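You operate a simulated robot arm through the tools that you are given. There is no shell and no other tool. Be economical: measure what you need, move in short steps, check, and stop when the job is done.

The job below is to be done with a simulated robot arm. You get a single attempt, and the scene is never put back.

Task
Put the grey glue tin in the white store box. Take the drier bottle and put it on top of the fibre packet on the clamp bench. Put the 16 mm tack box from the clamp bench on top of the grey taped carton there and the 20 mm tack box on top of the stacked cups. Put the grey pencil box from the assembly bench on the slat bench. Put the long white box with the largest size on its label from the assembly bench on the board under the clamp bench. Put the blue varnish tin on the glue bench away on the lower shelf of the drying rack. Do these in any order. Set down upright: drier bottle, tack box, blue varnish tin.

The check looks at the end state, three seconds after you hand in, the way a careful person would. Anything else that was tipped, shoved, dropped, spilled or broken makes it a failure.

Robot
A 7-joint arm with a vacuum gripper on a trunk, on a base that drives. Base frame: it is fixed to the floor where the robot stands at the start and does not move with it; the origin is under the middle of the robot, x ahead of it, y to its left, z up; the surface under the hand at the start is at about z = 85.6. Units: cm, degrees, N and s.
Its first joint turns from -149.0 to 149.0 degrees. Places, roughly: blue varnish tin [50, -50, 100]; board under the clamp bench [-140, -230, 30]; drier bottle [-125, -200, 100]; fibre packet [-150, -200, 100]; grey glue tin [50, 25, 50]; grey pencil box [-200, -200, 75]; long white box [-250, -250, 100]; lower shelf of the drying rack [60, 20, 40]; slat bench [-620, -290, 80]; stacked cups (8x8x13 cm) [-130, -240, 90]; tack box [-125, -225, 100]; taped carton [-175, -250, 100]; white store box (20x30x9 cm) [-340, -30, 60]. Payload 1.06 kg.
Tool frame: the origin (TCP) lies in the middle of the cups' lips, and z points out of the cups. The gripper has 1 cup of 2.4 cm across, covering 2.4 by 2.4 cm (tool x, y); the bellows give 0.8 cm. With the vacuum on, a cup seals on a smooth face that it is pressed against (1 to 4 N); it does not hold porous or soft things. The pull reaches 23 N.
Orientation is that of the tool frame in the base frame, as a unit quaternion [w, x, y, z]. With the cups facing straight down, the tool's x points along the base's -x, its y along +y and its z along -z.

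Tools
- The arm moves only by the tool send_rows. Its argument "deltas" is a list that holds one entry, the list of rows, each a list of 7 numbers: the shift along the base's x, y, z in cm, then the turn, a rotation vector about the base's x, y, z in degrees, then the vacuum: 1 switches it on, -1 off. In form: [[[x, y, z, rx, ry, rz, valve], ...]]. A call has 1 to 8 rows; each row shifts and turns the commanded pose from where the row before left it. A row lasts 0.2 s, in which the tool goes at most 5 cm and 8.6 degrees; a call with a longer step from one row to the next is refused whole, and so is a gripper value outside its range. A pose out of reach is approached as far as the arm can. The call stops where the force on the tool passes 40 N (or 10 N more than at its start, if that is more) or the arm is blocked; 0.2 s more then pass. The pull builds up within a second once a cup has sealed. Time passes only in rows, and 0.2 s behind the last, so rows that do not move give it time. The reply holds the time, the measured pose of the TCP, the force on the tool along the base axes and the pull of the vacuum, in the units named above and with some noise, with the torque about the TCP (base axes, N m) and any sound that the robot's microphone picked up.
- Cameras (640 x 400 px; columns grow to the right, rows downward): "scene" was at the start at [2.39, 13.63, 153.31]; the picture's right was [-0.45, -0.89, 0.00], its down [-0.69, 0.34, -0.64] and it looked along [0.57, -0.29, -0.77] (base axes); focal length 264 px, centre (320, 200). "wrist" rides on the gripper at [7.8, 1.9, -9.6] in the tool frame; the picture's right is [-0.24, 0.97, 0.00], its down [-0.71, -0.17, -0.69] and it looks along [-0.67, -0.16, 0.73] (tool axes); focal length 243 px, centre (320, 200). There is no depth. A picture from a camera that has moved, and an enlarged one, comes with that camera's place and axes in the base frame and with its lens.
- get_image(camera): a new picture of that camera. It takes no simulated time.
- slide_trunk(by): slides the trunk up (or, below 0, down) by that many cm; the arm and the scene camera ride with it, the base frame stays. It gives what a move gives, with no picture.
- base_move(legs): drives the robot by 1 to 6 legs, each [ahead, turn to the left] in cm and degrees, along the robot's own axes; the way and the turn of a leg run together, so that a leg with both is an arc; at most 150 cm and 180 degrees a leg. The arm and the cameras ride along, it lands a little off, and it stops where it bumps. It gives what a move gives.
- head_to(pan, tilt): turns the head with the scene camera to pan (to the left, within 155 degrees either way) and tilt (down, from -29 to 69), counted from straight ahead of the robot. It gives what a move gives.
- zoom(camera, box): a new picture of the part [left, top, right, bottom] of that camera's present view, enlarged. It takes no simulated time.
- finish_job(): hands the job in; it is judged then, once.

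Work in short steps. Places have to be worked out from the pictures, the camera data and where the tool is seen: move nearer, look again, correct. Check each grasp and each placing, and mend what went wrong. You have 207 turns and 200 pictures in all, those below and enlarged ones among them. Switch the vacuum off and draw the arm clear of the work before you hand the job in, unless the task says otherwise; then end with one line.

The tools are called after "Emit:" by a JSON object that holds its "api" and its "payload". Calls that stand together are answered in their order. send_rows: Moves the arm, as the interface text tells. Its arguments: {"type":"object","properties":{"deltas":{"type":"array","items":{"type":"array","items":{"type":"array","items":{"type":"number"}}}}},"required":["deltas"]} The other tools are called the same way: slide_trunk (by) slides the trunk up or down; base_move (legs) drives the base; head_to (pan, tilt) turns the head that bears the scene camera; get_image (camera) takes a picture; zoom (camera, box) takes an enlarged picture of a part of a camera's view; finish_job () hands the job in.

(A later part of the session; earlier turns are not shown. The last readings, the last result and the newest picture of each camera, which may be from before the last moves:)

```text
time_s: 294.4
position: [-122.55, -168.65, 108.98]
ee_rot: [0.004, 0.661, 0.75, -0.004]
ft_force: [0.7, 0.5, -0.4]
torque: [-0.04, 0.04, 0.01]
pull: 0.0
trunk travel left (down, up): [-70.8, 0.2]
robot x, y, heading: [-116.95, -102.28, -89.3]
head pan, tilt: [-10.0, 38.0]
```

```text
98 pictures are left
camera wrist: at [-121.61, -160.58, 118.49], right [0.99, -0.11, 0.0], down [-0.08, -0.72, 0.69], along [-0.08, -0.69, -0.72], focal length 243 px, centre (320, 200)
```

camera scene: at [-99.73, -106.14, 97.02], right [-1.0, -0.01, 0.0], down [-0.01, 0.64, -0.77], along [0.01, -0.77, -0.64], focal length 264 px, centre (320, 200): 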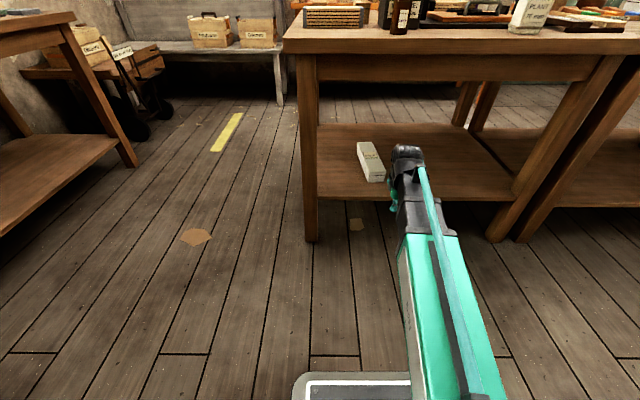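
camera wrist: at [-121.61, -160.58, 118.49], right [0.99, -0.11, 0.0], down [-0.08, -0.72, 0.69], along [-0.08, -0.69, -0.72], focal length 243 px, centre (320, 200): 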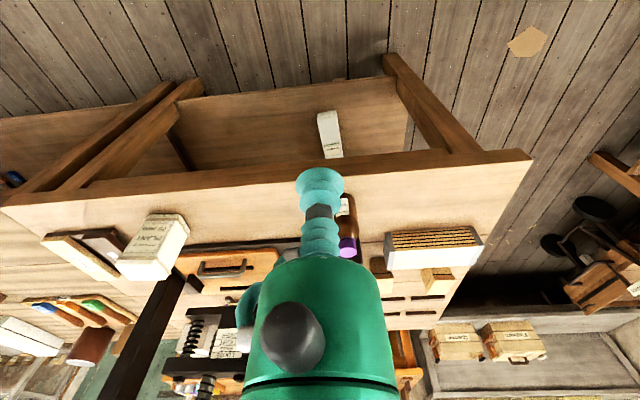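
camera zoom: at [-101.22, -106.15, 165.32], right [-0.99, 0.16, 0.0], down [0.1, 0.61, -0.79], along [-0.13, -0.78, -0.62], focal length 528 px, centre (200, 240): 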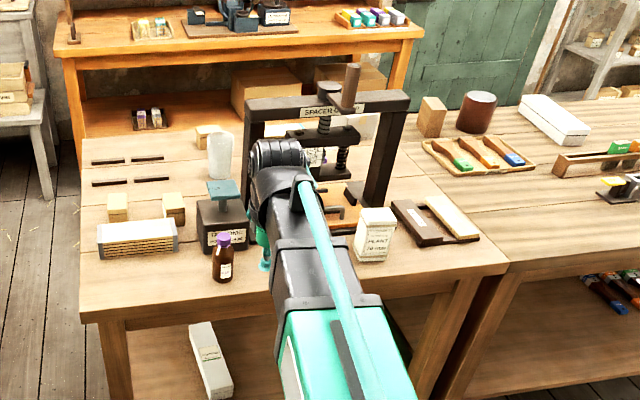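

Scene understood: bottle ≈ (-120.3,-192, top 97.5), packet ≈ (-157,-196, top ≈96.5), cups ≈ (-128,-234, top 98.6). I drive 18 cm nearer and look from the wrist.

Emit:
{"api": "base_move", "payload": {"legs": [[18, 0]]}}

Emit:
{"api": "get_image", "payload": {"camera": "wrist"}}

```text
time_s: 295.9
position: [-122.03, -186.99, 108.82]
ee_rot: [0.004, 0.66, 0.751, -0.004]
ft_force: [-0.2, 0.5, 0.0]
torque: [-0.04, 0.01, -0.01]
pull: 0.1
trunk travel left (down, up): [-70.8, 0.2]
robot x, y, heading: [-116.69, -120.38, -89.0]
head pan, tilt: [-10.0, 38.0]
```

```text
97 pictures are left
camera wrist: at [-121.2, -178.78, 118.43], right [0.99, -0.11, 0.0], down [-0.08, -0.72, 0.69], along [-0.08, -0.69, -0.72], focal length 243 px, centre (320, 200)
```

wrist: 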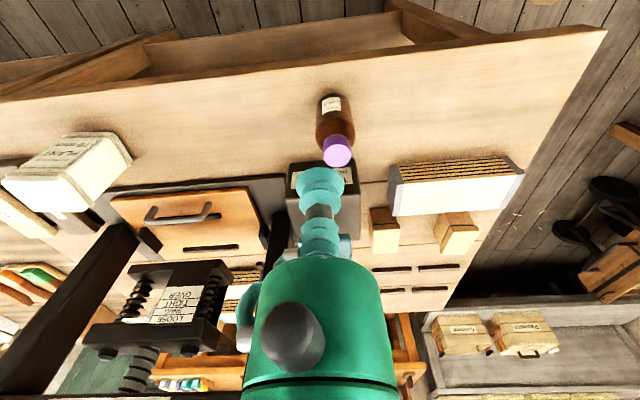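

Cap ≈ (-121.1,-192.3), only ~2.8 cm wide, so precision matters. Move above it to z 101 and look again.

Emit:
{"api": "send_rows", "payload": {"deltas": [[[0.5, -2.7, -2, 0, 0, 0, -1], [0.4, -2.6, -3, 0, 0, 0, -1], [0, 0, -2.6, 0, 0, 0, -1]]]}}

Emit:
{"api": "zoom", "payload": {"camera": "wrist", "box": [240, 80, 420, 240]}}

```text
time_s: 296.7
position: [-121.2, -192.2, 101.18]
ee_rot: [0.004, 0.66, 0.751, -0.005]
ft_force: [0.3, 0.1, -1.0]
torque: [-0.01, 0.0, -0.03]
pull: 0.0
trunk travel left (down, up): [-70.8, 0.2]
robot x, y, heading: [-116.86, -120.28, -89.7]
head pan, tilt: [-10.0, 38.0]
```

```text
2.50 times, centred on (330, 160) of wrist
camera zoom: at [-120.34, -184.03, 110.8], right [0.99, -0.11, 0.0], down [-0.08, -0.72, 0.69], along [-0.07, -0.69, -0.72], focal length 606 px, centre (295, 300)
```

zoom: 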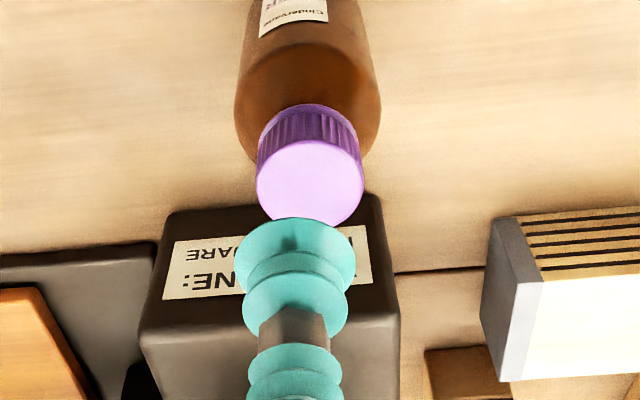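

Cap estimate (-120.8,-192.8…-193.2, z≈97). I adjust and descend to z 98.8, then re-check.

Emit:
{"api": "send_rows", "payload": {"deltas": [[[0.4, -0.6, -1.2, 0, 0, 0, -1], [0, 0, -1.2, 0, 0, 0, -1]]]}}

Emit:
{"api": "zoom", "payload": {"camera": "wrist", "box": [240, 80, 420, 240]}}

```text
time_s: 297.3
position: [-120.81, -192.81, 98.87]
ee_rot: [0.003, 0.66, 0.751, -0.004]
ft_force: [0.1, -0.1, -0.1]
torque: [-0.01, 0.01, -0.01]
pull: 0.1
trunk travel left (down, up): [-70.8, 0.2]
robot x, y, heading: [-116.65, -120.43, -89.4]
head pan, tilt: [-10.0, 38.0]
```

```text
2.50 times, centred on (330, 160) of wrist
camera zoom: at [-119.94, -184.59, 108.42], right [0.99, -0.11, 0.0], down [-0.08, -0.72, 0.69], along [-0.08, -0.69, -0.72], focal length 606 px, centre (295, 300)
```

zoom: 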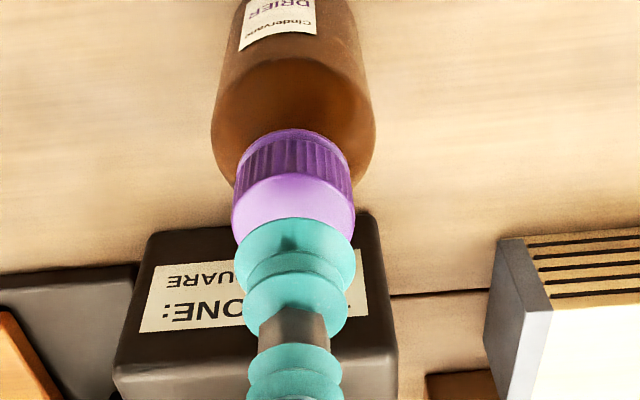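

Cap centre now ≈ (-121.0,-193.2). Small correction, then press with vacuum.

Emit:
{"api": "send_rows", "payload": {"deltas": [[[-0.15, -0.4, -0.8, 0, 0, 0, 1], [0, 0, -0.6, 0, 0, 0, 1], [0, 0, -0.4, 0, 0, 0, 1], [0, 0, -0.2, 0, 0, 0, 1]]]}}

Emit:
{"api": "zoom", "payload": {"camera": "wrist", "box": [240, 80, 420, 240]}}

```text
time_s: 298.3
position: [-120.78, -193.16, 96.8]
ee_rot: [0.004, 0.66, 0.752, -0.005]
ft_force: [0.8, 0.7, -0.5]
torque: [0.07, 0.02, -0.02]
pull: 22.7
trunk travel left (down, up): [-70.8, 0.2]
robot x, y, heading: [-116.13, -120.51, -89.3]
head pan, tilt: [-10.0, 38.0]
```

```text
2.50 times, centred on (330, 160) of wrist
camera zoom: at [-120.05, -184.99, 106.47], right [0.99, -0.11, 0.0], down [-0.08, -0.72, 0.69], along [-0.08, -0.69, -0.72], focal length 606 px, centre (295, 300)
```

zoom: 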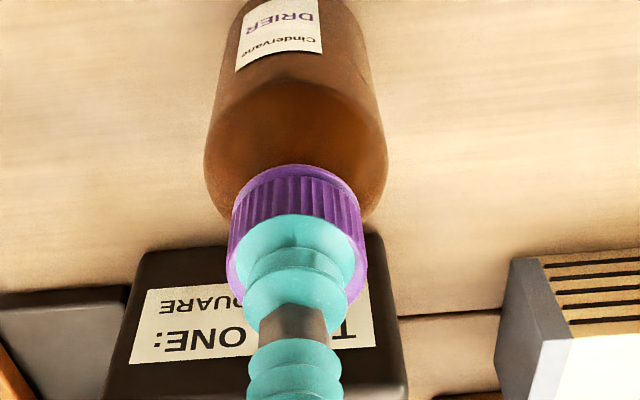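

Sealed on the cap. Lift 16 cm and move toward above the packet, stopping to look.

Emit:
{"api": "send_rows", "payload": {"deltas": [[[0, 0, 1, 0, 0, 0, 1], [0, 0, 3, 0, 0, 0, 1], [0, 0, 4, 0, 0, 0, 1], [0, 0, 4, 0, 0, 0, 1], [-3, 1, 3.5, 0, 0, 0, 1], [-4.5, 1, 0, 0, 0, 0, 1], [-4.5, 0, 0, 0, 0, 0, 1], [-4.5, 0, 0, 0, 0, 0, 1]]]}}

Emit:
{"api": "get_image", "payload": {"camera": "wrist"}}

Emit:
{"api": "zoom", "payload": {"camera": "scene", "box": [220, 80, 540, 280]}}

```text
time_s: 300.1
position: [-137.6, -191.12, 112.45]
ee_rot: [0.004, 0.66, 0.751, -0.004]
ft_force: [-0.8, 0.1, -1.6]
torque: [0.03, 0.0, 0.01]
pull: 22.8
trunk travel left (down, up): [-70.8, 0.2]
robot x, y, heading: [-116.48, -120.12, -89.3]
head pan, tilt: [-10.0, 38.0]
```

```text
93 pictures are left
camera wrist: at [-136.8, -183.05, 122.02], right [0.99, -0.11, 0.0], down [-0.08, -0.72, 0.69], along [-0.07, -0.69, -0.72], focal length 243 px, centre (320, 200)
```

wrist: 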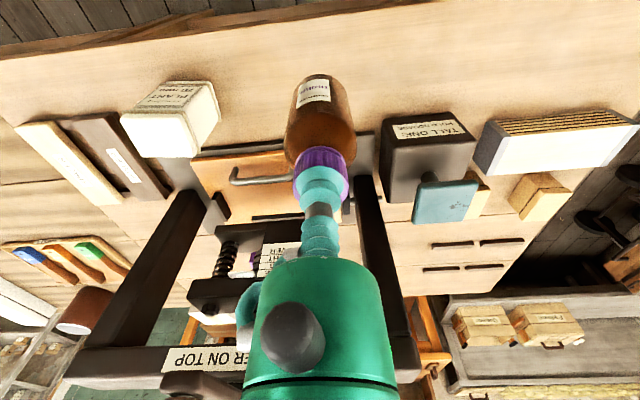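

```text
2.00 times, centred on (380, 180) of scene
camera zoom: at [-101.11, -124.18, 165.32], right [-0.99, 0.16, 0.0], down [0.1, 0.61, -0.79], along [-0.13, -0.78, -0.62], focal length 528 px, centre (200, 240)
```

zoom: 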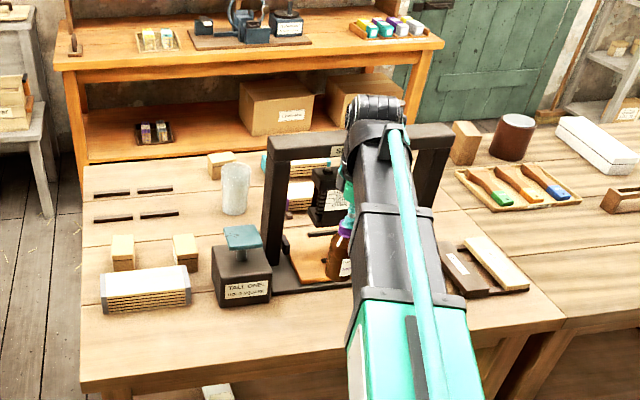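

Emit:
{"api": "zoom", "payload": {"camera": "wrist", "box": [100, 60, 260, 180]}}

```text
3.33 times, centred on (180, 120) of wrist
camera zoom: at [-136.8, -183.05, 122.02], right [0.99, -0.11, 0.0], down [-0.08, -0.72, 0.69], along [-0.07, -0.69, -0.72], focal length 809 px, centre (787, 467)
```

zoom: 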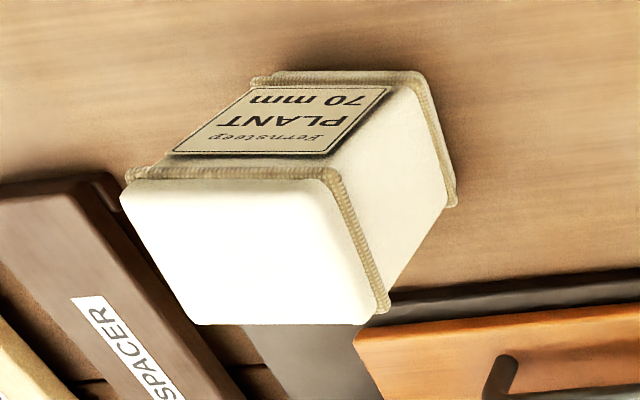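

The fibre packet top centre ≈ (-156.3,-195, z≈97), 7 × 5 cm. I move there with the bottle's bottom a few cm above.

Emit:
{"api": "send_rows", "payload": {"deltas": [[[-4, -0.8, 2, 0, 0, 0, 1], [-4, -0.8, 0, 0, 0, 0, 1], [-4, -0.8, 0, 0, 0, 0, 1], [-4, -0.8, 0, 0, 0, 0, 1], [-2.7, -0.8, 0, 0, 0, 0, 1]]]}}

Emit:
{"api": "zoom", "payload": {"camera": "wrist", "box": [200, 20, 440, 220]}}

Emit:
{"api": "head_to", "payload": {"pan": -35, "tilt": 38}}

Emit:
{"api": "get_image", "payload": {"camera": "scene"}}

```text
time_s: 301.3
position: [-156.23, -195.33, 114.34]
ee_rot: [0.004, 0.66, 0.751, -0.006]
ft_force: [-0.2, -0.1, -1.9]
torque: [0.09, -0.04, 0.03]
pull: 22.6
trunk travel left (down, up): [-70.8, 0.2]
robot x, y, heading: [-116.65, -120.52, -89.5]
head pan, tilt: [-10.0, 38.0]
```

```text
2.00 times, centred on (320, 120) of wrist
camera zoom: at [-155.43, -187.17, 124.13], right [0.99, -0.11, 0.0], down [-0.08, -0.72, 0.69], along [-0.07, -0.69, -0.72], focal length 485 px, centre (320, 360)
```

zoom: 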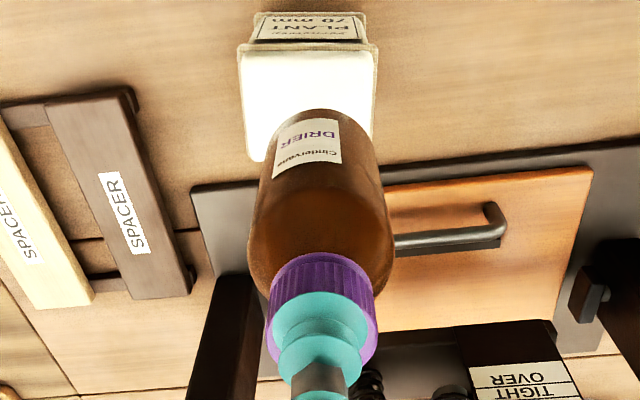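

```text
time_s: 302.2
position: [-156.08, -195.14, 114.57]
ee_rot: [0.005, 0.66, 0.751, -0.005]
ft_force: [0.5, 1.0, -1.8]
torque: [0.07, 0.03, 0.0]
pull: 22.7
trunk travel left (down, up): [-70.8, 0.2]
robot x, y, heading: [-116.47, -120.11, -88.8]
head pan, tilt: [-35.0, 38.0]
```

```text
89 pictures are left
camera scene: at [-104.49, -122.8, 165.32], right [-0.83, 0.56, 0.0], down [0.35, 0.51, -0.79], along [-0.44, -0.65, -0.62], focal length 264 px, centre (320, 200)
```

scene: 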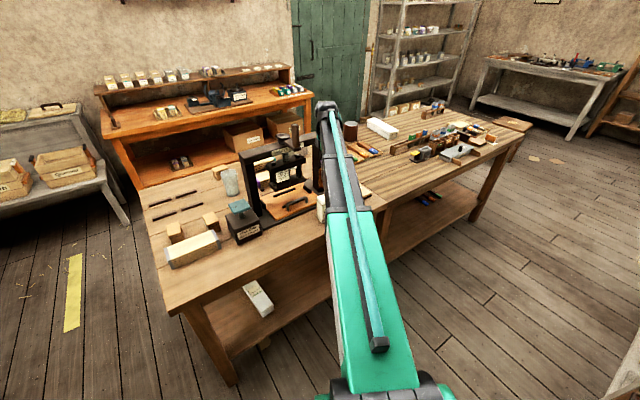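

Fine correction (-0.6,+0.4), then lower to just above the packet.

Emit:
{"api": "send_rows", "payload": {"deltas": [[[-0.6, 0.4, -2, 0, 0, 0, 1], [0, 0, -1.5, 0, 0, 0, 1], [0, 0, -0.7, 0, 0, 0, 1], [0, 0, -0.4, 0, 0, 0, 1]]]}}

Emit:
{"api": "zoom", "payload": {"camera": "wrist", "box": [200, 20, 440, 220]}}

```text
time_s: 303.2
position: [-156.76, -194.61, 109.75]
ee_rot: [0.003, 0.66, 0.751, -0.005]
ft_force: [0.6, 0.5, -2.3]
torque: [0.06, -0.02, -0.01]
pull: 23.4
trunk travel left (down, up): [-70.8, 0.2]
robot x, y, heading: [-116.63, -120.44, -89.3]
head pan, tilt: [-35.0, 38.0]
```

```text
2.00 times, centred on (320, 120) of wrist
camera zoom: at [-155.94, -186.53, 119.35], right [0.99, -0.11, 0.0], down [-0.08, -0.72, 0.69], along [-0.08, -0.69, -0.72], focal length 485 px, centre (320, 360)
```

zoom: 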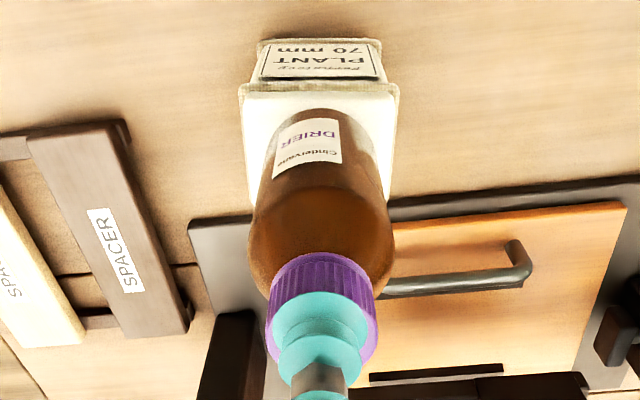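

Alignment good. Lower in small steps to contact.

Emit:
{"api": "send_rows", "payload": {"deltas": [[[0, 0, -0.4, 0, 0, 0, 1], [0, 0, -0.4, 0, 0, 0, 1], [0, 0, -0.3, 0, 0, 0, 1]]]}}

Emit:
{"api": "send_rows", "payload": {"deltas": [[[0, 0, -0.3, 0, 0, 0, 1], [0, 0, -0.2, 0, 0, 0, 1]]]}}

```text
time_s: 304.0
position: [-156.74, -194.62, 108.71]
ee_rot: [0.004, 0.66, 0.751, -0.005]
ft_force: [-0.4, -0.2, -1.3]
torque: [0.06, 0.02, 0.02]
pull: 22.6
trunk travel left (down, up): [-70.8, 0.2]
robot x, y, heading: [-116.82, -119.92, -89.3]
head pan, tilt: [-35.0, 38.0]
```

```text
time_s: 304.6
position: [-156.77, -194.49, 108.34]
ee_rot: [0.004, 0.661, 0.751, -0.006]
ft_force: [-2.2, -0.3, 16.3]
torque: [0.04, 0.02, 0.0]
pull: 22.5
trunk travel left (down, up): [-70.8, 0.2]
robot x, y, heading: [-116.63, -120.46, -89.4]
head pan, tilt: [-35.0, 38.0]
```

Contact. Ease off slightly and release, hold, then lift straight.

Emit:
{"api": "send_rows", "payload": {"deltas": [[[0, 0, 0.25, 0, 0, 0, 1], [0, 0, 0, 0, 0, 0, -1], [0, 0, 0, 0, 0, 0, -1], [0, 0, 0, 0, 0, 0, -1], [0, 0, 0.5, 0, 0, 0, -1], [0, 0, 2, 0, 0, 0, -1], [0, 0, 4, 0, 0, 0, -1]]]}}

Emit:
{"api": "get_image", "payload": {"camera": "wrist"}}

```text
time_s: 306.2
position: [-156.76, -194.7, 115.08]
ee_rot: [0.004, 0.66, 0.751, -0.005]
ft_force: [0.3, -0.7, 0.1]
torque: [0.03, -0.01, -0.01]
pull: 0.2
trunk travel left (down, up): [-70.8, 0.2]
robot x, y, heading: [-116.52, -120.37, -89.4]
head pan, tilt: [-35.0, 38.0]
```

```text
87 pictures are left
camera wrist: at [-155.89, -186.56, 124.62], right [0.99, -0.11, 0.0], down [-0.08, -0.72, 0.69], along [-0.08, -0.69, -0.72], focal length 243 px, centre (320, 200)
```

wrist: 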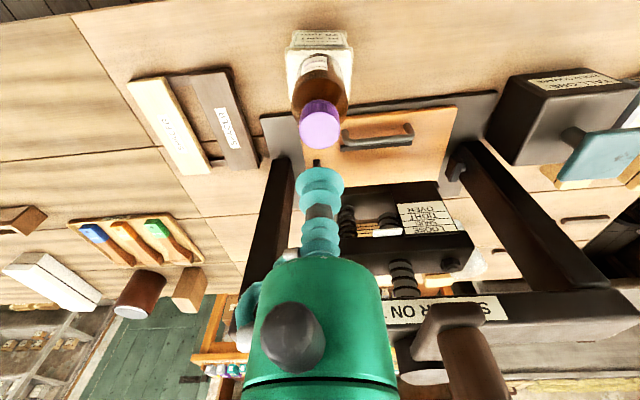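

The bottle stands on the packet. I move the hand up/back and east toward the small boxes.

Emit:
{"api": "send_rows", "payload": {"deltas": [[[0, 0, 3, 0, 0, 0, -1], [0, 4.5, 0, 0, 0, 0, -1], [0, 4.5, 0, 0, 0, 0, -1], [4.8, 0, 0, 0, 0, 0, -1], [4.8, 0, 0, 0, 0, 0, -1], [4.8, 0, 0, 0, 0, 0, -1], [4.8, 0, 0, 0, 0, 0, -1], [4.8, 0, 0, 0, 0, 0, -1]]]}}

Emit:
{"api": "send_rows", "payload": {"deltas": [[[4.8, 0, 0, 0, 0, 0, -1], [4.8, 0, 0, 0, 0, 0, -1], [4.8, 0, 0, 0, 0, 0, -1], [4.5, -2, 0, 0, 0, 0, -1], [3, -3, 0, 0, 0, 0, -1], [0, -4.5, 0, 0, 0, 0, -1]]]}}

Emit:
{"api": "get_image", "payload": {"camera": "wrist"}}

```text
time_s: 308.0
position: [-132.51, -185.49, 117.93]
ee_rot: [0.004, 0.66, 0.751, -0.006]
ft_force: [0.3, 0.0, -0.1]
torque: [-0.02, 0.02, -0.02]
pull: 0.1
trunk travel left (down, up): [-70.8, 0.2]
robot x, y, heading: [-116.75, -120.57, -89.2]
head pan, tilt: [-35.0, 38.0]
```

```text
time_s: 309.4
position: [-110.9, -195.35, 118.09]
ee_rot: [0.003, 0.661, 0.751, -0.005]
ft_force: [-0.6, -0.8, -0.9]
torque: [-0.01, 0.01, 0.0]
pull: 0.0
trunk travel left (down, up): [-70.8, 0.2]
robot x, y, heading: [-116.69, -120.72, -89.1]
head pan, tilt: [-35.0, 38.0]
```

```text
86 pictures are left
camera wrist: at [-110.1, -187.28, 127.62], right [0.99, -0.11, 0.0], down [-0.08, -0.72, 0.69], along [-0.08, -0.69, -0.72], focal length 243 px, centre (320, 200)
```

wrist: 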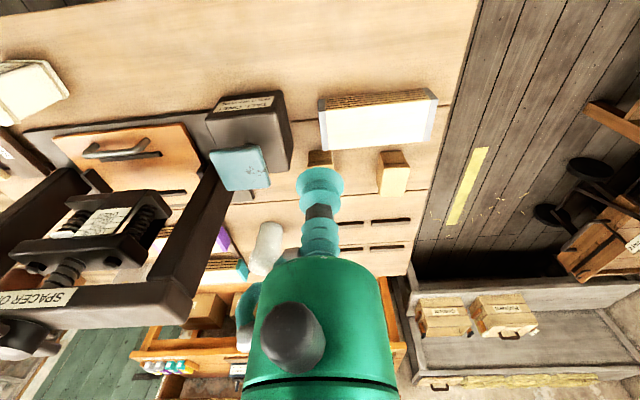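

Emit:
{"api": "zoom", "payload": {"camera": "wrist", "box": [300, 135, 420, 205]}}

Emit:
{"api": "head_to", "payload": {"pan": 8, "tilt": 40}}

Emit:
{"api": "zoom", "payload": {"camera": "scene", "box": [230, 90, 410, 210]}}

```text
5.33 times, centred on (360, 170) of wrist
camera zoom: at [-110.1, -187.28, 127.62], right [0.99, -0.11, 0.0], down [-0.08, -0.72, 0.69], along [-0.08, -0.69, -0.72], focal length 1294 px, centre (107, 360)
```

zoom: 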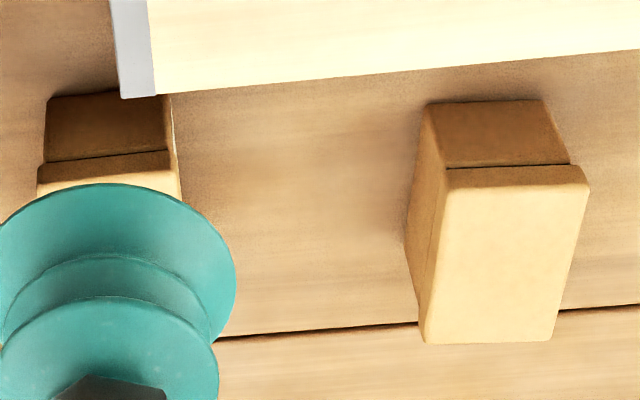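

```text
time_s: 310.5
position: [-110.93, -195.17, 118.0]
ee_rot: [0.003, 0.66, 0.751, -0.005]
ft_force: [-0.5, 0.3, -0.2]
torque: [0.04, 0.0, 0.0]
pull: 0.0
trunk travel left (down, up): [-70.8, 0.2]
robot x, y, heading: [-116.72, -120.39, -89.2]
head pan, tilt: [8.0, 40.0]
```

```text
3.33 times, centred on (320, 150) of scene
camera zoom: at [-98.35, -124.06, 165.02], right [-0.99, -0.15, 0.0], down [-0.1, 0.64, -0.77], along [0.12, -0.76, -0.64], focal length 880 px, centre (320, 367)
```

zoom: 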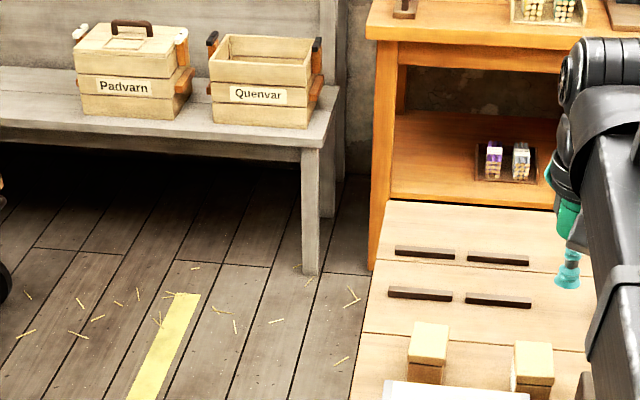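

Labels must be on the south faces. All remaining clamp-bench targets are reachable from the south side, so I retract and drive round the east end.

Emit:
{"api": "send_rows", "payload": {"deltas": [[[-1.5, 4.5, 0, 0, 0, 0, -1], [-1.5, 4.5, 0, 0, 0, 0, -1], [-1, 4.5, 0, 0, 0, 0, -1]]]}}

Emit:
{"api": "base_move", "payload": {"legs": [[0, 89], [72, 0], [0, -90], [100, 0]]}}

Emit:
{"api": "head_to", "payload": {"pan": 0, "tilt": 35}}

Emit:
{"api": "get_image", "payload": {"camera": "scene"}}

```text
time_s: 311.3
position: [-114.73, -181.62, 117.95]
ee_rot: [0.004, 0.66, 0.751, -0.005]
ft_force: [0.2, 0.0, -0.3]
torque: [-0.04, 0.0, 0.0]
pull: 0.0
trunk travel left (down, up): [-70.8, 0.2]
robot x, y, heading: [-116.64, -120.09, -89.1]
head pan, tilt: [8.0, 40.0]
```

```text
time_s: 327.6
position: [-48.75, -285.46, 117.92]
ee_rot: [0.004, 0.673, 0.74, -0.005]
ft_force: [0.3, -0.7, -0.8]
torque: [-0.01, 0.0, 0.01]
pull: 0.0
trunk travel left (down, up): [-70.8, 0.2]
robot x, y, heading: [-48.91, -224.1, -91.3]
head pan, tilt: [8.0, 40.0]
```

```text
time_s: 328.3
position: [-48.69, -285.48, 117.82]
ee_rot: [0.003, 0.673, 0.74, -0.004]
ft_force: [0.5, 0.1, -1.2]
torque: [0.01, 0.0, -0.02]
pull: 0.0
trunk travel left (down, up): [-70.8, 0.2]
robot x, y, heading: [-48.66, -224.3, -91.1]
head pan, tilt: [0.0, 35.0]
```

```text
83 pictures are left
camera scene: at [-31.66, -228.78, 165.77], right [-1.0, 0.02, 0.0], down [0.01, 0.57, -0.82], along [-0.02, -0.82, -0.57], focal length 264 px, centre (320, 200)
```

scene: 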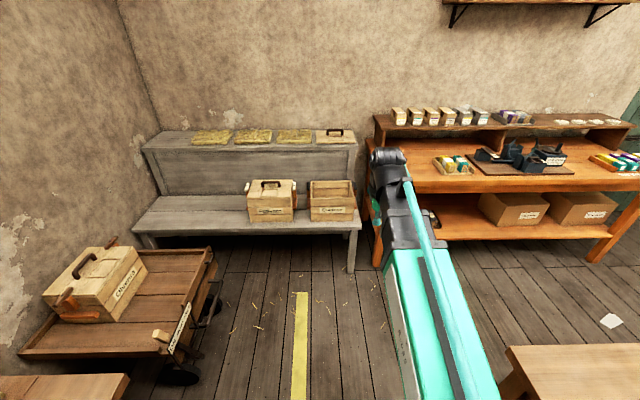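

Aisle south of the clamp bench is y −266…−365. I go to y≈-313, turn west, and drive to x≈-140.

Emit:
{"api": "base_move", "payload": {"legs": [[88, 0], [0, -89], [92, 0]]}}

Emit:
{"api": "head_to", "payload": {"pan": -70, "tilt": 35}}

Emit:
{"api": "get_image", "payload": {"camera": "scene"}}

```text
time_s: 341.1
position: [-205.75, -307.3, 117.86]
ee_rot: [-0.001, 0.999, 0.045, -0.006]
ft_force: [1.1, -0.8, -0.1]
torque: [0.0, -0.03, -0.02]
pull: 0.2
trunk travel left (down, up): [-70.8, 0.2]
robot x, y, heading: [-144.66, -307.8, 178.5]
head pan, tilt: [0.0, 35.0]
```

```text
time_s: 342.5
position: [-205.57, -307.32, 117.91]
ee_rot: [-0.001, 0.999, 0.045, -0.006]
ft_force: [0.1, 0.4, 0.4]
torque: [0.0, 0.0, 0.03]
pull: 0.0
trunk travel left (down, up): [-70.8, 0.2]
robot x, y, heading: [-144.33, -307.91, 178.2]
head pan, tilt: [-70.0, 35.0]
```

```text
82 pictures are left
camera scene: at [-143.1, -316.6, 165.77], right [0.95, 0.32, 0.0], down [0.18, -0.54, -0.82], along [-0.26, 0.78, -0.57], focal length 264 px, centre (320, 200)
```

scene: 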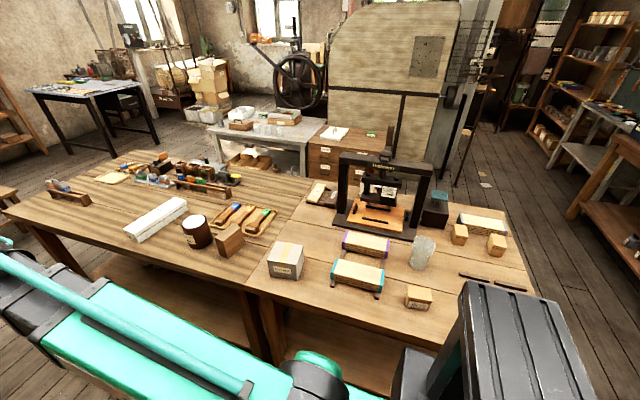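

Emit:
{"api": "zoom", "payload": {"camera": "scene", "box": [250, 200, 550, 320]}}

Emit:
{"api": "zoom", "payload": {"camera": "scene", "box": [395, 215, 515, 315]}}

```text
2.13 times, centred on (400, 260) of scene
camera zoom: at [-143.1, -316.6, 165.77], right [0.95, 0.32, 0.0], down [0.18, -0.54, -0.82], along [-0.26, 0.78, -0.57], focal length 563 px, centre (149, 72)
```

zoom: 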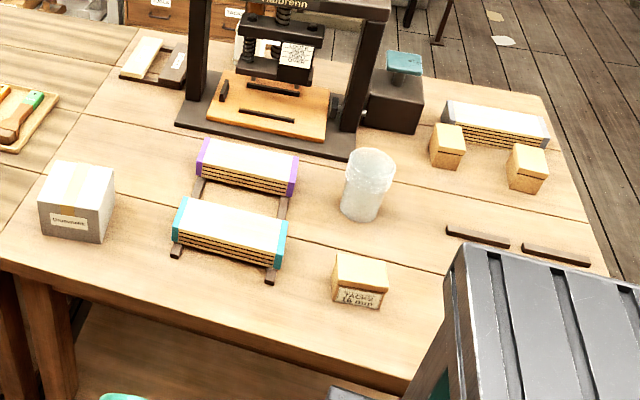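

```text
4.00 times, centred on (455, 265) of scene
camera zoom: at [-143.1, -316.6, 165.77], right [0.95, 0.32, 0.0], down [0.18, -0.54, -0.82], along [-0.26, 0.78, -0.57], focal length 1056 px, centre (-220, -60)
```

zoom: 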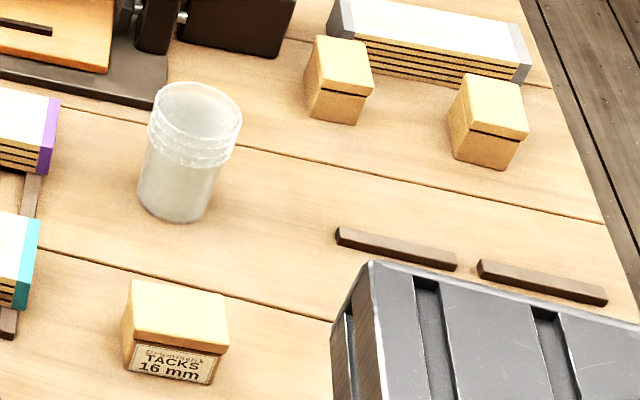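

The labelled 16 mm tack box is the one nearest the south edge. The two other small boxes may carry the 20 mm label on another face. I turn to face the bench.

Emit:
{"api": "base_move", "payload": {"legs": [[0, -88]]}}

Emit:
{"api": "get_image", "payload": {"camera": "wrist"}}

Emit:
{"api": "head_to", "payload": {"pan": 0, "tilt": 50}}

Emit:
{"api": "get_image", "payload": {"camera": "scene"}}

```text
time_s: 346.7
position: [-145.88, -246.6, 117.86]
ee_rot: [-0.005, 0.749, -0.663, -0.004]
ft_force: [0.8, -0.5, 0.1]
torque: [0.01, -0.01, -0.04]
pull: 0.0
trunk travel left (down, up): [-70.8, 0.2]
robot x, y, heading: [-144.03, -307.58, 90.1]
head pan, tilt: [-70.0, 35.0]
```

```text
79 pictures are left
camera wrist: at [-146.85, -254.73, 127.51], right [-0.99, 0.11, 0.0], down [0.08, 0.72, 0.69], along [0.08, 0.69, -0.72], focal length 243 px, centre (320, 200)
```

wrist: 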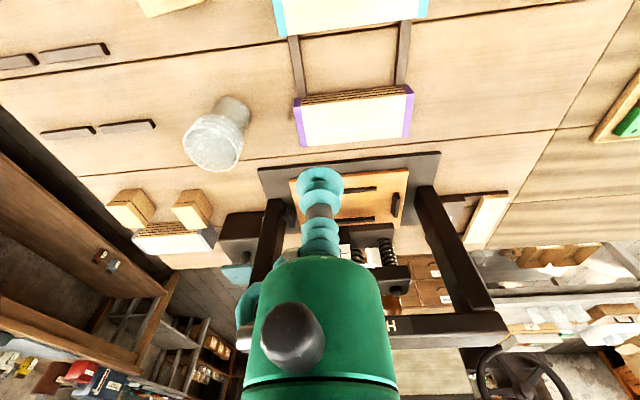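

```text
time_s: 348.1
position: [-145.88, -246.66, 117.91]
ee_rot: [-0.006, 0.749, -0.663, -0.003]
ft_force: [-0.8, -0.4, 0.2]
torque: [0.02, -0.01, 0.04]
pull: 0.1
trunk travel left (down, up): [-70.8, 0.2]
robot x, y, heading: [-144.16, -307.62, 90.3]
head pan, tilt: [0.0, 50.0]
```

```text
78 pictures are left
camera scene: at [-161.36, -304.73, 163.6], right [1.0, 0.01, 0.0], down [0.0, -0.77, -0.64], along [0.0, 0.64, -0.77], focal length 264 px, centre (320, 200)
```

scene: 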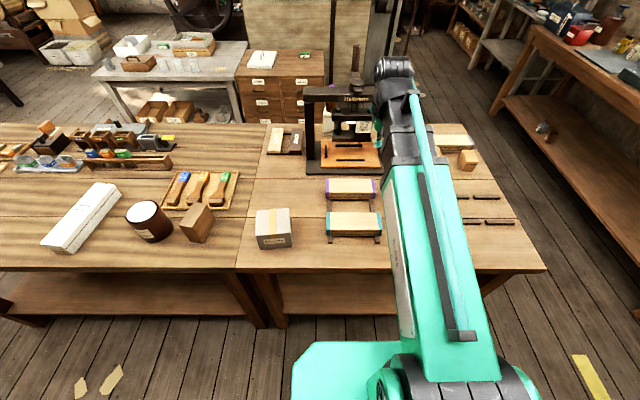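

16 mm box top ≈ (-129,-255), carton top ≈ (-176,-256), cups ≈ (-130,-239). I back off 6 cm for reach, then move the hand over the 16 mm box.

Emit:
{"api": "base_move", "payload": {"legs": [[-6, 0]]}}

Emit:
{"api": "send_rows", "payload": {"deltas": [[[4.5, -1, -1, 0, 0, 0, -1], [4.5, 0, -2, 0, 0, 0, -1], [4, 0, -2, 0, 0, 0, -1], [4, 0, -2, 0, 0, 0, -1]]]}}

Emit:
{"api": "get_image", "payload": {"camera": "wrist"}}

```text
time_s: 349.1
position: [-145.93, -252.64, 118.0]
ee_rot: [-0.005, 0.749, -0.663, -0.003]
ft_force: [-1.2, 0.3, 0.4]
torque: [0.0, 0.01, 0.0]
pull: 0.0
trunk travel left (down, up): [-70.8, 0.2]
robot x, y, heading: [-144.16, -313.65, 90.4]
head pan, tilt: [0.0, 50.0]
```

```text
time_s: 350.1
position: [-128.78, -253.66, 110.68]
ee_rot: [-0.004, 0.749, -0.663, -0.005]
ft_force: [-0.4, 0.6, 0.1]
torque: [0.04, 0.0, 0.01]
pull: 0.1
trunk travel left (down, up): [-70.8, 0.2]
robot x, y, heading: [-144.13, -314.02, 90.4]
head pan, tilt: [0.0, 50.0]
```

```text
77 pictures are left
camera wrist: at [-129.68, -261.78, 120.3], right [-0.99, 0.11, 0.0], down [0.08, 0.72, 0.69], along [0.08, 0.69, -0.72], focal length 243 px, centre (320, 200)
```

wrist: 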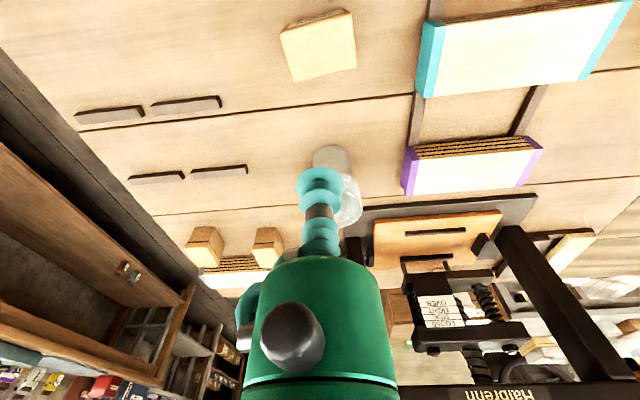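

Box top centre ≈ (-128.8,-255.8). Descend to z 95 and look.

Emit:
{"api": "send_rows", "payload": {"deltas": [[[0, -2.1, -4, 0, 0, 0, -1], [0, 0, -4.5, 0, 0, 0, -1], [0, 0, -4.5, 0, 0, 0, -1], [0, 0, -2.5, 0, 0, 0, -1]]]}}

Emit:
{"api": "get_image", "payload": {"camera": "wrist"}}

```text
time_s: 351.1
position: [-128.88, -255.75, 95.4]
ee_rot: [-0.005, 0.749, -0.663, -0.004]
ft_force: [0.5, 0.3, -0.3]
torque: [-0.01, -0.02, 0.0]
pull: 0.1
trunk travel left (down, up): [-70.8, 0.2]
robot x, y, heading: [-144.13, -314.34, 90.4]
head pan, tilt: [0.0, 50.0]
```

```text
76 pictures are left
camera wrist: at [-129.9, -263.89, 104.91], right [-0.99, 0.11, 0.0], down [0.08, 0.71, 0.69], along [0.08, 0.69, -0.72], focal length 243 px, centre (320, 200)
```

wrist: 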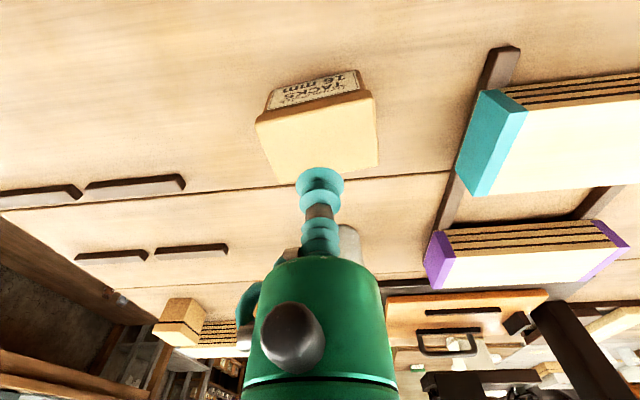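

Good. Descend with vacuum.

Emit:
{"api": "send_rows", "payload": {"deltas": [[[0, 0, -2, 0, 0, 0, 1], [0, 0, -1, 0, 0, 0, 1], [0, 0, -0.7, 0, 0, 0, 1], [0, 0, -0.5, 0, 0, 0, 1], [0, 0, -0.4, 0, 0, 0, 1], [0, 0, -0.3, 0, 0, 0, 1]]]}}

```text
time_s: 352.5
position: [-128.98, -255.75, 90.57]
ee_rot: [-0.006, 0.749, -0.663, -0.004]
ft_force: [1.6, 4.8, 17.6]
torque: [-0.16, 0.05, 0.04]
pull: 22.8
trunk travel left (down, up): [-70.8, 0.2]
robot x, y, heading: [-144.55, -313.82, 90.6]
head pan, tilt: [0.0, 50.0]
```

Sealed. Lift 20 cm, and move west toward the carton.

Emit:
{"api": "send_rows", "payload": {"deltas": [[[0, 0, 2, 0, 0, 0, 1], [0, 0, 4, 0, 0, 0, 1], [0, 0, 4.5, 0, 0, 0, 1], [0, 0, 4.5, 0, 0, 0, 1], [0, 0, 4.5, 0, 0, 0, 1], [-4.8, 0.5, 0, 0, 0, 0, 1], [-4.8, 0.5, 0, 0, 0, 0, 1], [-4.8, 0.5, 0, 0, 0, 0, 1]]]}}

Emit:
{"api": "send_rows", "payload": {"deltas": [[[-4.8, 0, 0, 0, 0, 0, 1], [-4.8, 0, 0, 0, 0, 0, 1], [-4.8, 0, 0, 0, 0, 0, 1], [-4.8, 0, 0, 0, 0, 0, 1], [-4.8, 0, 0, 0, 0, 0, 1]]]}}

Emit:
{"api": "get_image", "payload": {"camera": "wrist"}}

Emit:
{"api": "get_image", "payload": {"camera": "scene"}}

```text
time_s: 354.3
position: [-143.43, -253.97, 109.87]
ee_rot: [-0.006, 0.75, -0.662, -0.003]
ft_force: [-0.7, -0.1, -2.3]
torque: [0.01, 0.0, -0.01]
pull: 23.0
trunk travel left (down, up): [-70.8, 0.2]
robot x, y, heading: [-144.41, -313.88, 90.6]
head pan, tilt: [0.0, 50.0]
```

```text
time_s: 355.5
position: [-167.26, -254.1, 110.08]
ee_rot: [-0.005, 0.749, -0.663, -0.003]
ft_force: [-0.3, -0.2, -2.0]
torque: [-0.01, -0.01, -0.02]
pull: 22.7
trunk travel left (down, up): [-70.8, 0.2]
robot x, y, heading: [-144.38, -313.88, 90.5]
head pan, tilt: [0.0, 50.0]
```

```text
75 pictures are left
camera wrist: at [-168.27, -262.24, 119.66], right [-0.99, 0.11, 0.0], down [0.08, 0.72, 0.69], along [0.08, 0.69, -0.72], focal length 243 px, centre (320, 200)
```

wrist: 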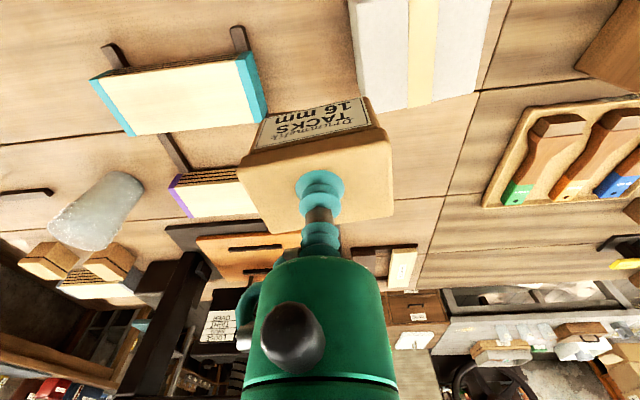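

```text
74 pictures are left
camera scene: at [-161.41, -310.75, 163.59], right [1.0, 0.01, 0.0], down [0.01, -0.77, -0.64], along [0.0, 0.64, -0.77], focal length 264 px, centre (320, 200)
```

scene: 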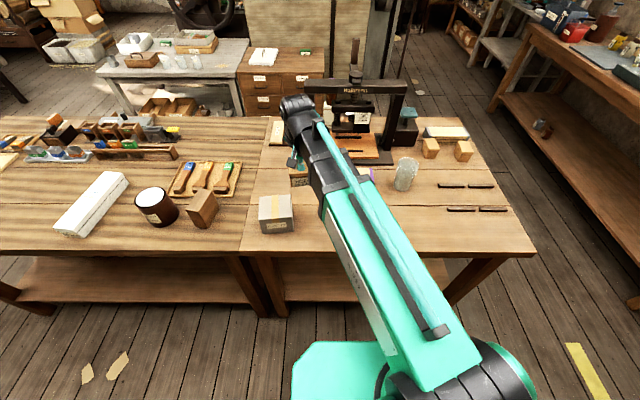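

Emit:
{"api": "zoom", "payload": {"camera": "scene", "box": [230, 170, 330, 250]}}

```text
5.00 times, centred on (280, 210) of scene
camera zoom: at [-161.41, -310.75, 163.59], right [1.0, 0.01, 0.0], down [0.01, -0.77, -0.64], along [0.0, 0.64, -0.77], focal length 1320 px, centre (520, 150)
```

zoom: 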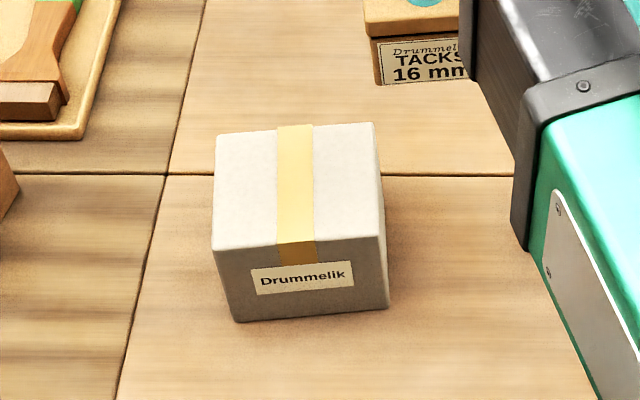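

Carton top centre ≈ (-176.6,-255.7, z≈93.4). Move over and lower to TCP 101.

Emit:
{"api": "send_rows", "payload": {"deltas": [[[-4.6, -0.8, 0, 0, 0, 0, 1], [-4.7, -0.8, 0, 0, 0, 0, 1], [0, 0, -4.5, 0, 0, 0, 1], [0, 0, -3.5, 0, 0, 0, 1]]]}}

Emit:
{"api": "zoom", "payload": {"camera": "scene", "box": [230, 150, 330, 250]}}

Emit:
{"api": "get_image", "payload": {"camera": "wrist"}}

```text
time_s: 356.5
position: [-176.48, -255.85, 102.31]
ee_rot: [-0.005, 0.749, -0.663, -0.003]
ft_force: [0.4, 0.2, -2.7]
torque: [0.02, 0.04, -0.02]
pull: 23.1
trunk travel left (down, up): [-70.8, 0.2]
robot x, y, heading: [-143.95, -313.73, 90.5]
head pan, tilt: [0.0, 50.0]
```

```text
4.00 times, centred on (280, 200) of scene
camera zoom: at [-161.36, -310.73, 163.6], right [1.0, 0.01, 0.0], down [0.01, -0.77, -0.64], along [0.0, 0.64, -0.77], focal length 1056 px, centre (480, 200)
```

zoom: 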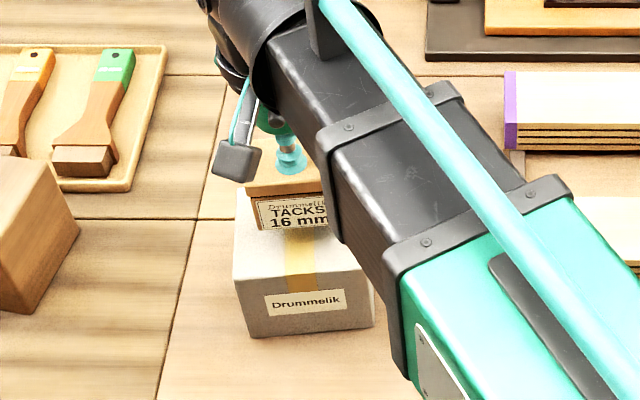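

```text
71 pictures are left
camera wrist: at [-177.36, -263.99, 111.81], right [-0.99, 0.12, 0.0], down [0.08, 0.72, 0.69], along [0.08, 0.69, -0.72], focal length 243 px, centre (320, 200)
```

wrist: 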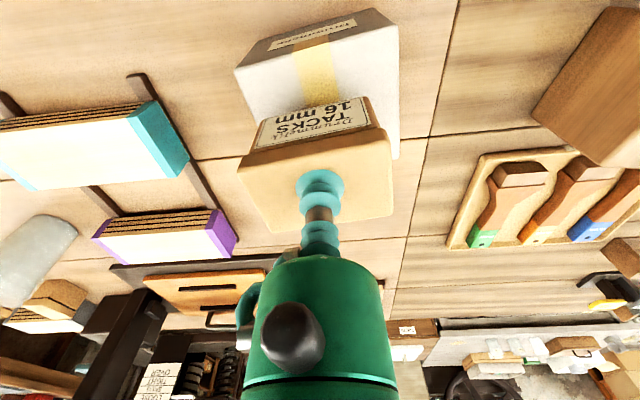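

Well centred. Lower to contact.

Emit:
{"api": "send_rows", "payload": {"deltas": [[[0, 0, -1.5, 0, 0, 0, 1], [0, 0, -0.7, 0, 0, 0, 1], [0, 0, -0.4, 0, 0, 0, 1]]]}}

Emit:
{"api": "send_rows", "payload": {"deltas": [[[0, 0, -0.4, 0, 0, 0, 1], [0, 0, -0.3, 0, 0, 0, 1]]]}}

```text
time_s: 357.3
position: [-176.42, -255.72, 99.58]
ee_rot: [-0.006, 0.749, -0.662, -0.005]
ft_force: [-1.3, 5.0, 18.9]
torque: [-0.14, 0.01, -0.01]
pull: 23.0
trunk travel left (down, up): [-70.8, 0.2]
robot x, y, heading: [-144.48, -314.38, 90.4]
head pan, tilt: [0.0, 50.0]
```

```text
time_s: 357.9
position: [-176.37, -255.8, 99.07]
ee_rot: [-0.007, 0.749, -0.663, -0.006]
ft_force: [2.0, 0.0, 25.1]
torque: [-0.15, 0.03, 0.0]
pull: 23.2
trunk travel left (down, up): [-70.8, 0.2]
robot x, y, heading: [-144.27, -313.93, 90.2]
head pan, tilt: [0.0, 50.0]
stopped in row 2: the force on the tool passed its limit at 44 N (the readings are from after the stop); the commanded pose is now the measured one
```

Contact. Release and rise.

Emit:
{"api": "send_rows", "payload": {"deltas": [[[0, 0, 0.3, 0, 0, 0, -1], [0, 0, 0, 0, 0, 0, -1], [0, 0, 0, 0, 0, 0, -1], [0, 0, 0.8, 0, 0, 0, -1], [0, 0, 4, 0, 0, 0, -1], [0, 0, 4.5, 0, 0, 0, -1]]]}}

Emit:
{"api": "get_image", "payload": {"camera": "wrist"}}

```text
time_s: 359.3
position: [-176.47, -255.94, 108.64]
ee_rot: [-0.006, 0.748, -0.663, -0.004]
ft_force: [-0.2, -0.7, 0.8]
torque: [0.02, -0.02, 0.0]
pull: 0.0
trunk travel left (down, up): [-70.8, 0.2]
robot x, y, heading: [-144.32, -314.06, 90.6]
head pan, tilt: [0.0, 50.0]
```

```text
70 pictures are left
camera wrist: at [-177.46, -264.07, 118.1], right [-0.99, 0.11, 0.0], down [0.08, 0.71, 0.7], along [0.08, 0.69, -0.72], focal length 243 px, centre (320, 200)
```

wrist: 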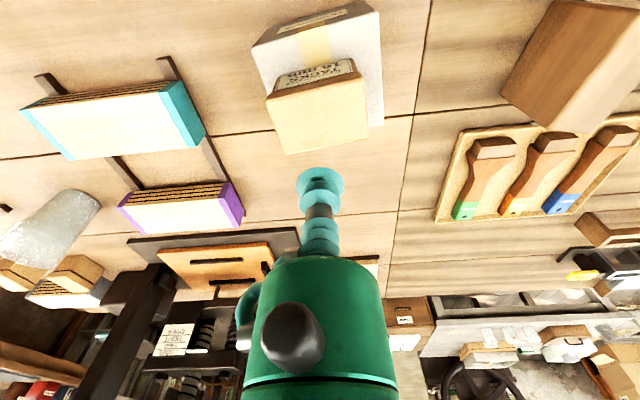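

The 16 mm box rests centred on the carton. Now I move the hand east to inspect the two other small boxes.

Emit:
{"api": "send_rows", "payload": {"deltas": [[[4.5, 0, 2, 0, 0, 0, -1], [4.8, 0, 1, 0, 0, 0, -1], [4.8, 0, 1, 0, 0, 0, -1], [4.9, 0, 0, 0, 0, 0, -1], [4.9, 0, 0, 0, 0, 0, -1], [4.9, 0, 0, 0, 0, 0, -1], [4.9, 0, 0, 0, 0, 0, -1], [4.9, 0, 0, 0, 0, 0, -1]]]}}

Emit:
{"api": "send_rows", "payload": {"deltas": [[[4.9, 0, 0, 0, 0, 0, -1], [4.9, 0, 0, 0, 0, 0, -1], [4.9, 0, 0, 0, 0, 0, -1], [4.5, 1, 0, 0, 0, 0, -1], [4, 2.5, 0, 0, 0, 0, -1], [0, 4.5, 0, 0, 0, 0, -1]]]}}

Emit:
{"api": "get_image", "payload": {"camera": "wrist"}}

```text
time_s: 361.1
position: [-137.87, -255.76, 112.43]
ee_rot: [-0.006, 0.749, -0.663, -0.005]
ft_force: [-0.6, 0.6, -0.1]
torque: [-0.02, -0.01, 0.0]
pull: 0.1
trunk travel left (down, up): [-70.8, 0.2]
robot x, y, heading: [-144.17, -313.83, 90.0]
head pan, tilt: [0.0, 50.0]
```

```text
time_s: 362.5
position: [-114.88, -247.37, 112.46]
ee_rot: [-0.006, 0.749, -0.663, -0.005]
ft_force: [0.9, 0.5, 0.9]
torque: [0.02, 0.02, -0.01]
pull: 0.1
trunk travel left (down, up): [-70.8, 0.2]
robot x, y, heading: [-144.58, -313.91, 90.2]
head pan, tilt: [0.0, 50.0]
```

```text
69 pictures are left
camera wrist: at [-115.73, -255.56, 122.02], right [-0.99, 0.11, 0.0], down [0.08, 0.71, 0.7], along [0.08, 0.69, -0.72], focal length 243 px, centre (320, 200)
```

wrist: 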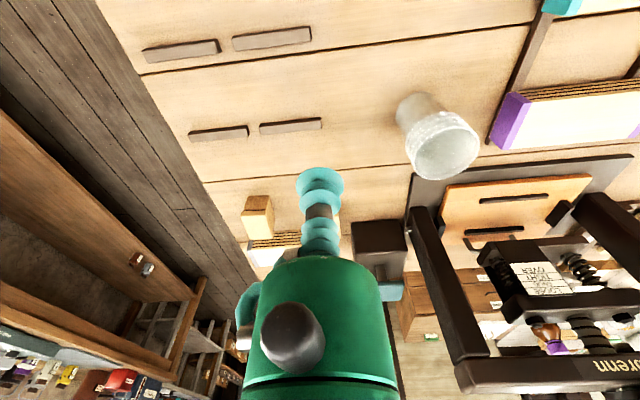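

The two plain boxes may have labels on their east faces. I swing the hand north-east and yaw it 60° so the wrist camera looks west at them.

Emit:
{"api": "send_rows", "payload": {"deltas": [[[2.8, 1.9, 0, 0, 0, 7.5, -1], [2.8, 1.9, 0, 0, 0, 7.5, -1], [2.8, 1.9, 0, 0, 0, 7.5, -1], [2.8, 1.9, 0, 0, 0, 7.5, -1], [2.8, 1.9, 0, 0, 0, 7.5, -1], [2.8, 1.9, 0, 0, 0, 7.5, -1], [2.8, 1.9, 0, 0, 0, 7.5, -1], [2.8, 1.9, 0, 0, 0, 7.5, -1]]]}}

Emit:
{"api": "get_image", "payload": {"camera": "wrist"}}

```text
time_s: 364.3
position: [-92.33, -232.35, 112.49]
ee_rot: [-0.003, 0.98, -0.197, -0.008]
ft_force: [0.1, 0.1, 0.0]
torque: [0.01, 0.01, 0.02]
pull: 0.0
trunk travel left (down, up): [-70.8, 0.2]
robot x, y, heading: [-144.6, -313.91, 90.1]
head pan, tilt: [0.0, 50.0]
```

```text
68 pictures are left
camera wrist: at [-85.73, -237.22, 121.9], right [-0.59, -0.8, 0.0], down [-0.58, 0.43, 0.7], along [-0.56, 0.41, -0.72], focal length 243 px, centre (320, 200)
```

wrist: 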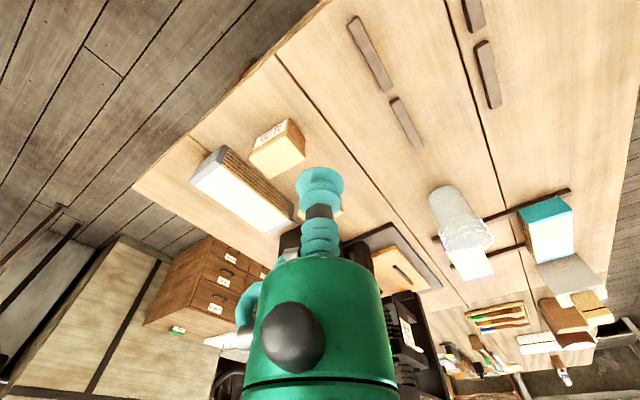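

Box 1 has a label on its east face; I zoom.

Emit:
{"api": "zoom", "payload": {"camera": "wrist", "box": [230, 100, 350, 200]}}

```text
4.00 times, centred on (290, 150) of wrist
camera zoom: at [-85.73, -237.22, 121.9], right [-0.59, -0.8, 0.0], down [-0.58, 0.43, 0.7], along [-0.56, 0.41, -0.72], focal length 970 px, centre (440, 400)
```

zoom: 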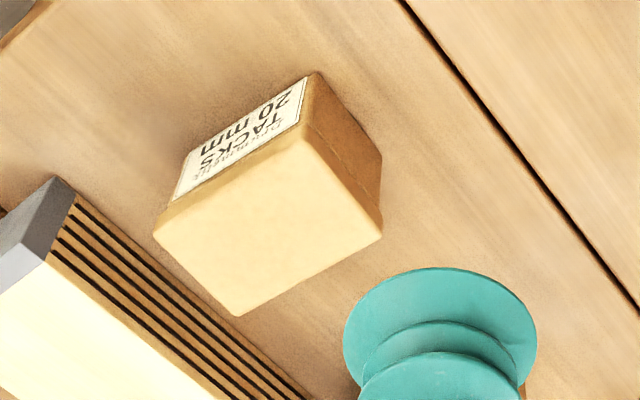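

Box 1 is the 20 mm tack box at ≈ (-98.3,-220.2). It is out of reach from here, so I retract and shift the base 30 cm east.

Emit:
{"api": "send_rows", "payload": {"deltas": [[[-3, -4, 0.5, 0, 0, 0, -1], [-3, -4, 0.5, 0, 0, 0, -1], [-3, -4, 0.5, 0, 0, 0, -1], [-3, -4, 0.5, 0, 0, 0, -1], [-3, -4, 0, 0, 0, 0, -1], [-3, -4, 0, 0, 0, 0, -1], [-3, -4, 0, 0, 0, 0, -1]]]}}

Emit:
{"api": "base_move", "payload": {"legs": [[4, 0], [0, -90], [32, 0], [0, 90]]}}

Emit:
{"api": "get_image", "payload": {"camera": "wrist"}}

```text
refused: row 1 steps farther than a row can; nothing moved
```

```text
time_s: 374.5
position: [-58.06, -230.08, 112.39]
ee_rot: [-0.003, 0.977, -0.213, -0.007]
ft_force: [-0.1, -0.6, -1.0]
torque: [-0.02, -0.01, -0.02]
pull: 0.0
trunk travel left (down, up): [-70.8, 0.2]
robot x, y, heading: [-112.14, -310.36, 88.4]
head pan, tilt: [0.0, 50.0]
```

```text
66 pictures are left
camera wrist: at [-51.61, -235.23, 121.96], right [-0.62, -0.79, 0.0], down [-0.56, 0.44, 0.7], along [-0.55, 0.43, -0.72], focal length 243 px, centre (320, 200)
```

wrist: 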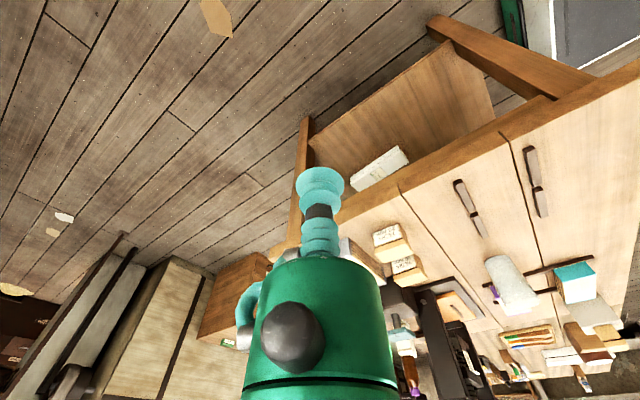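

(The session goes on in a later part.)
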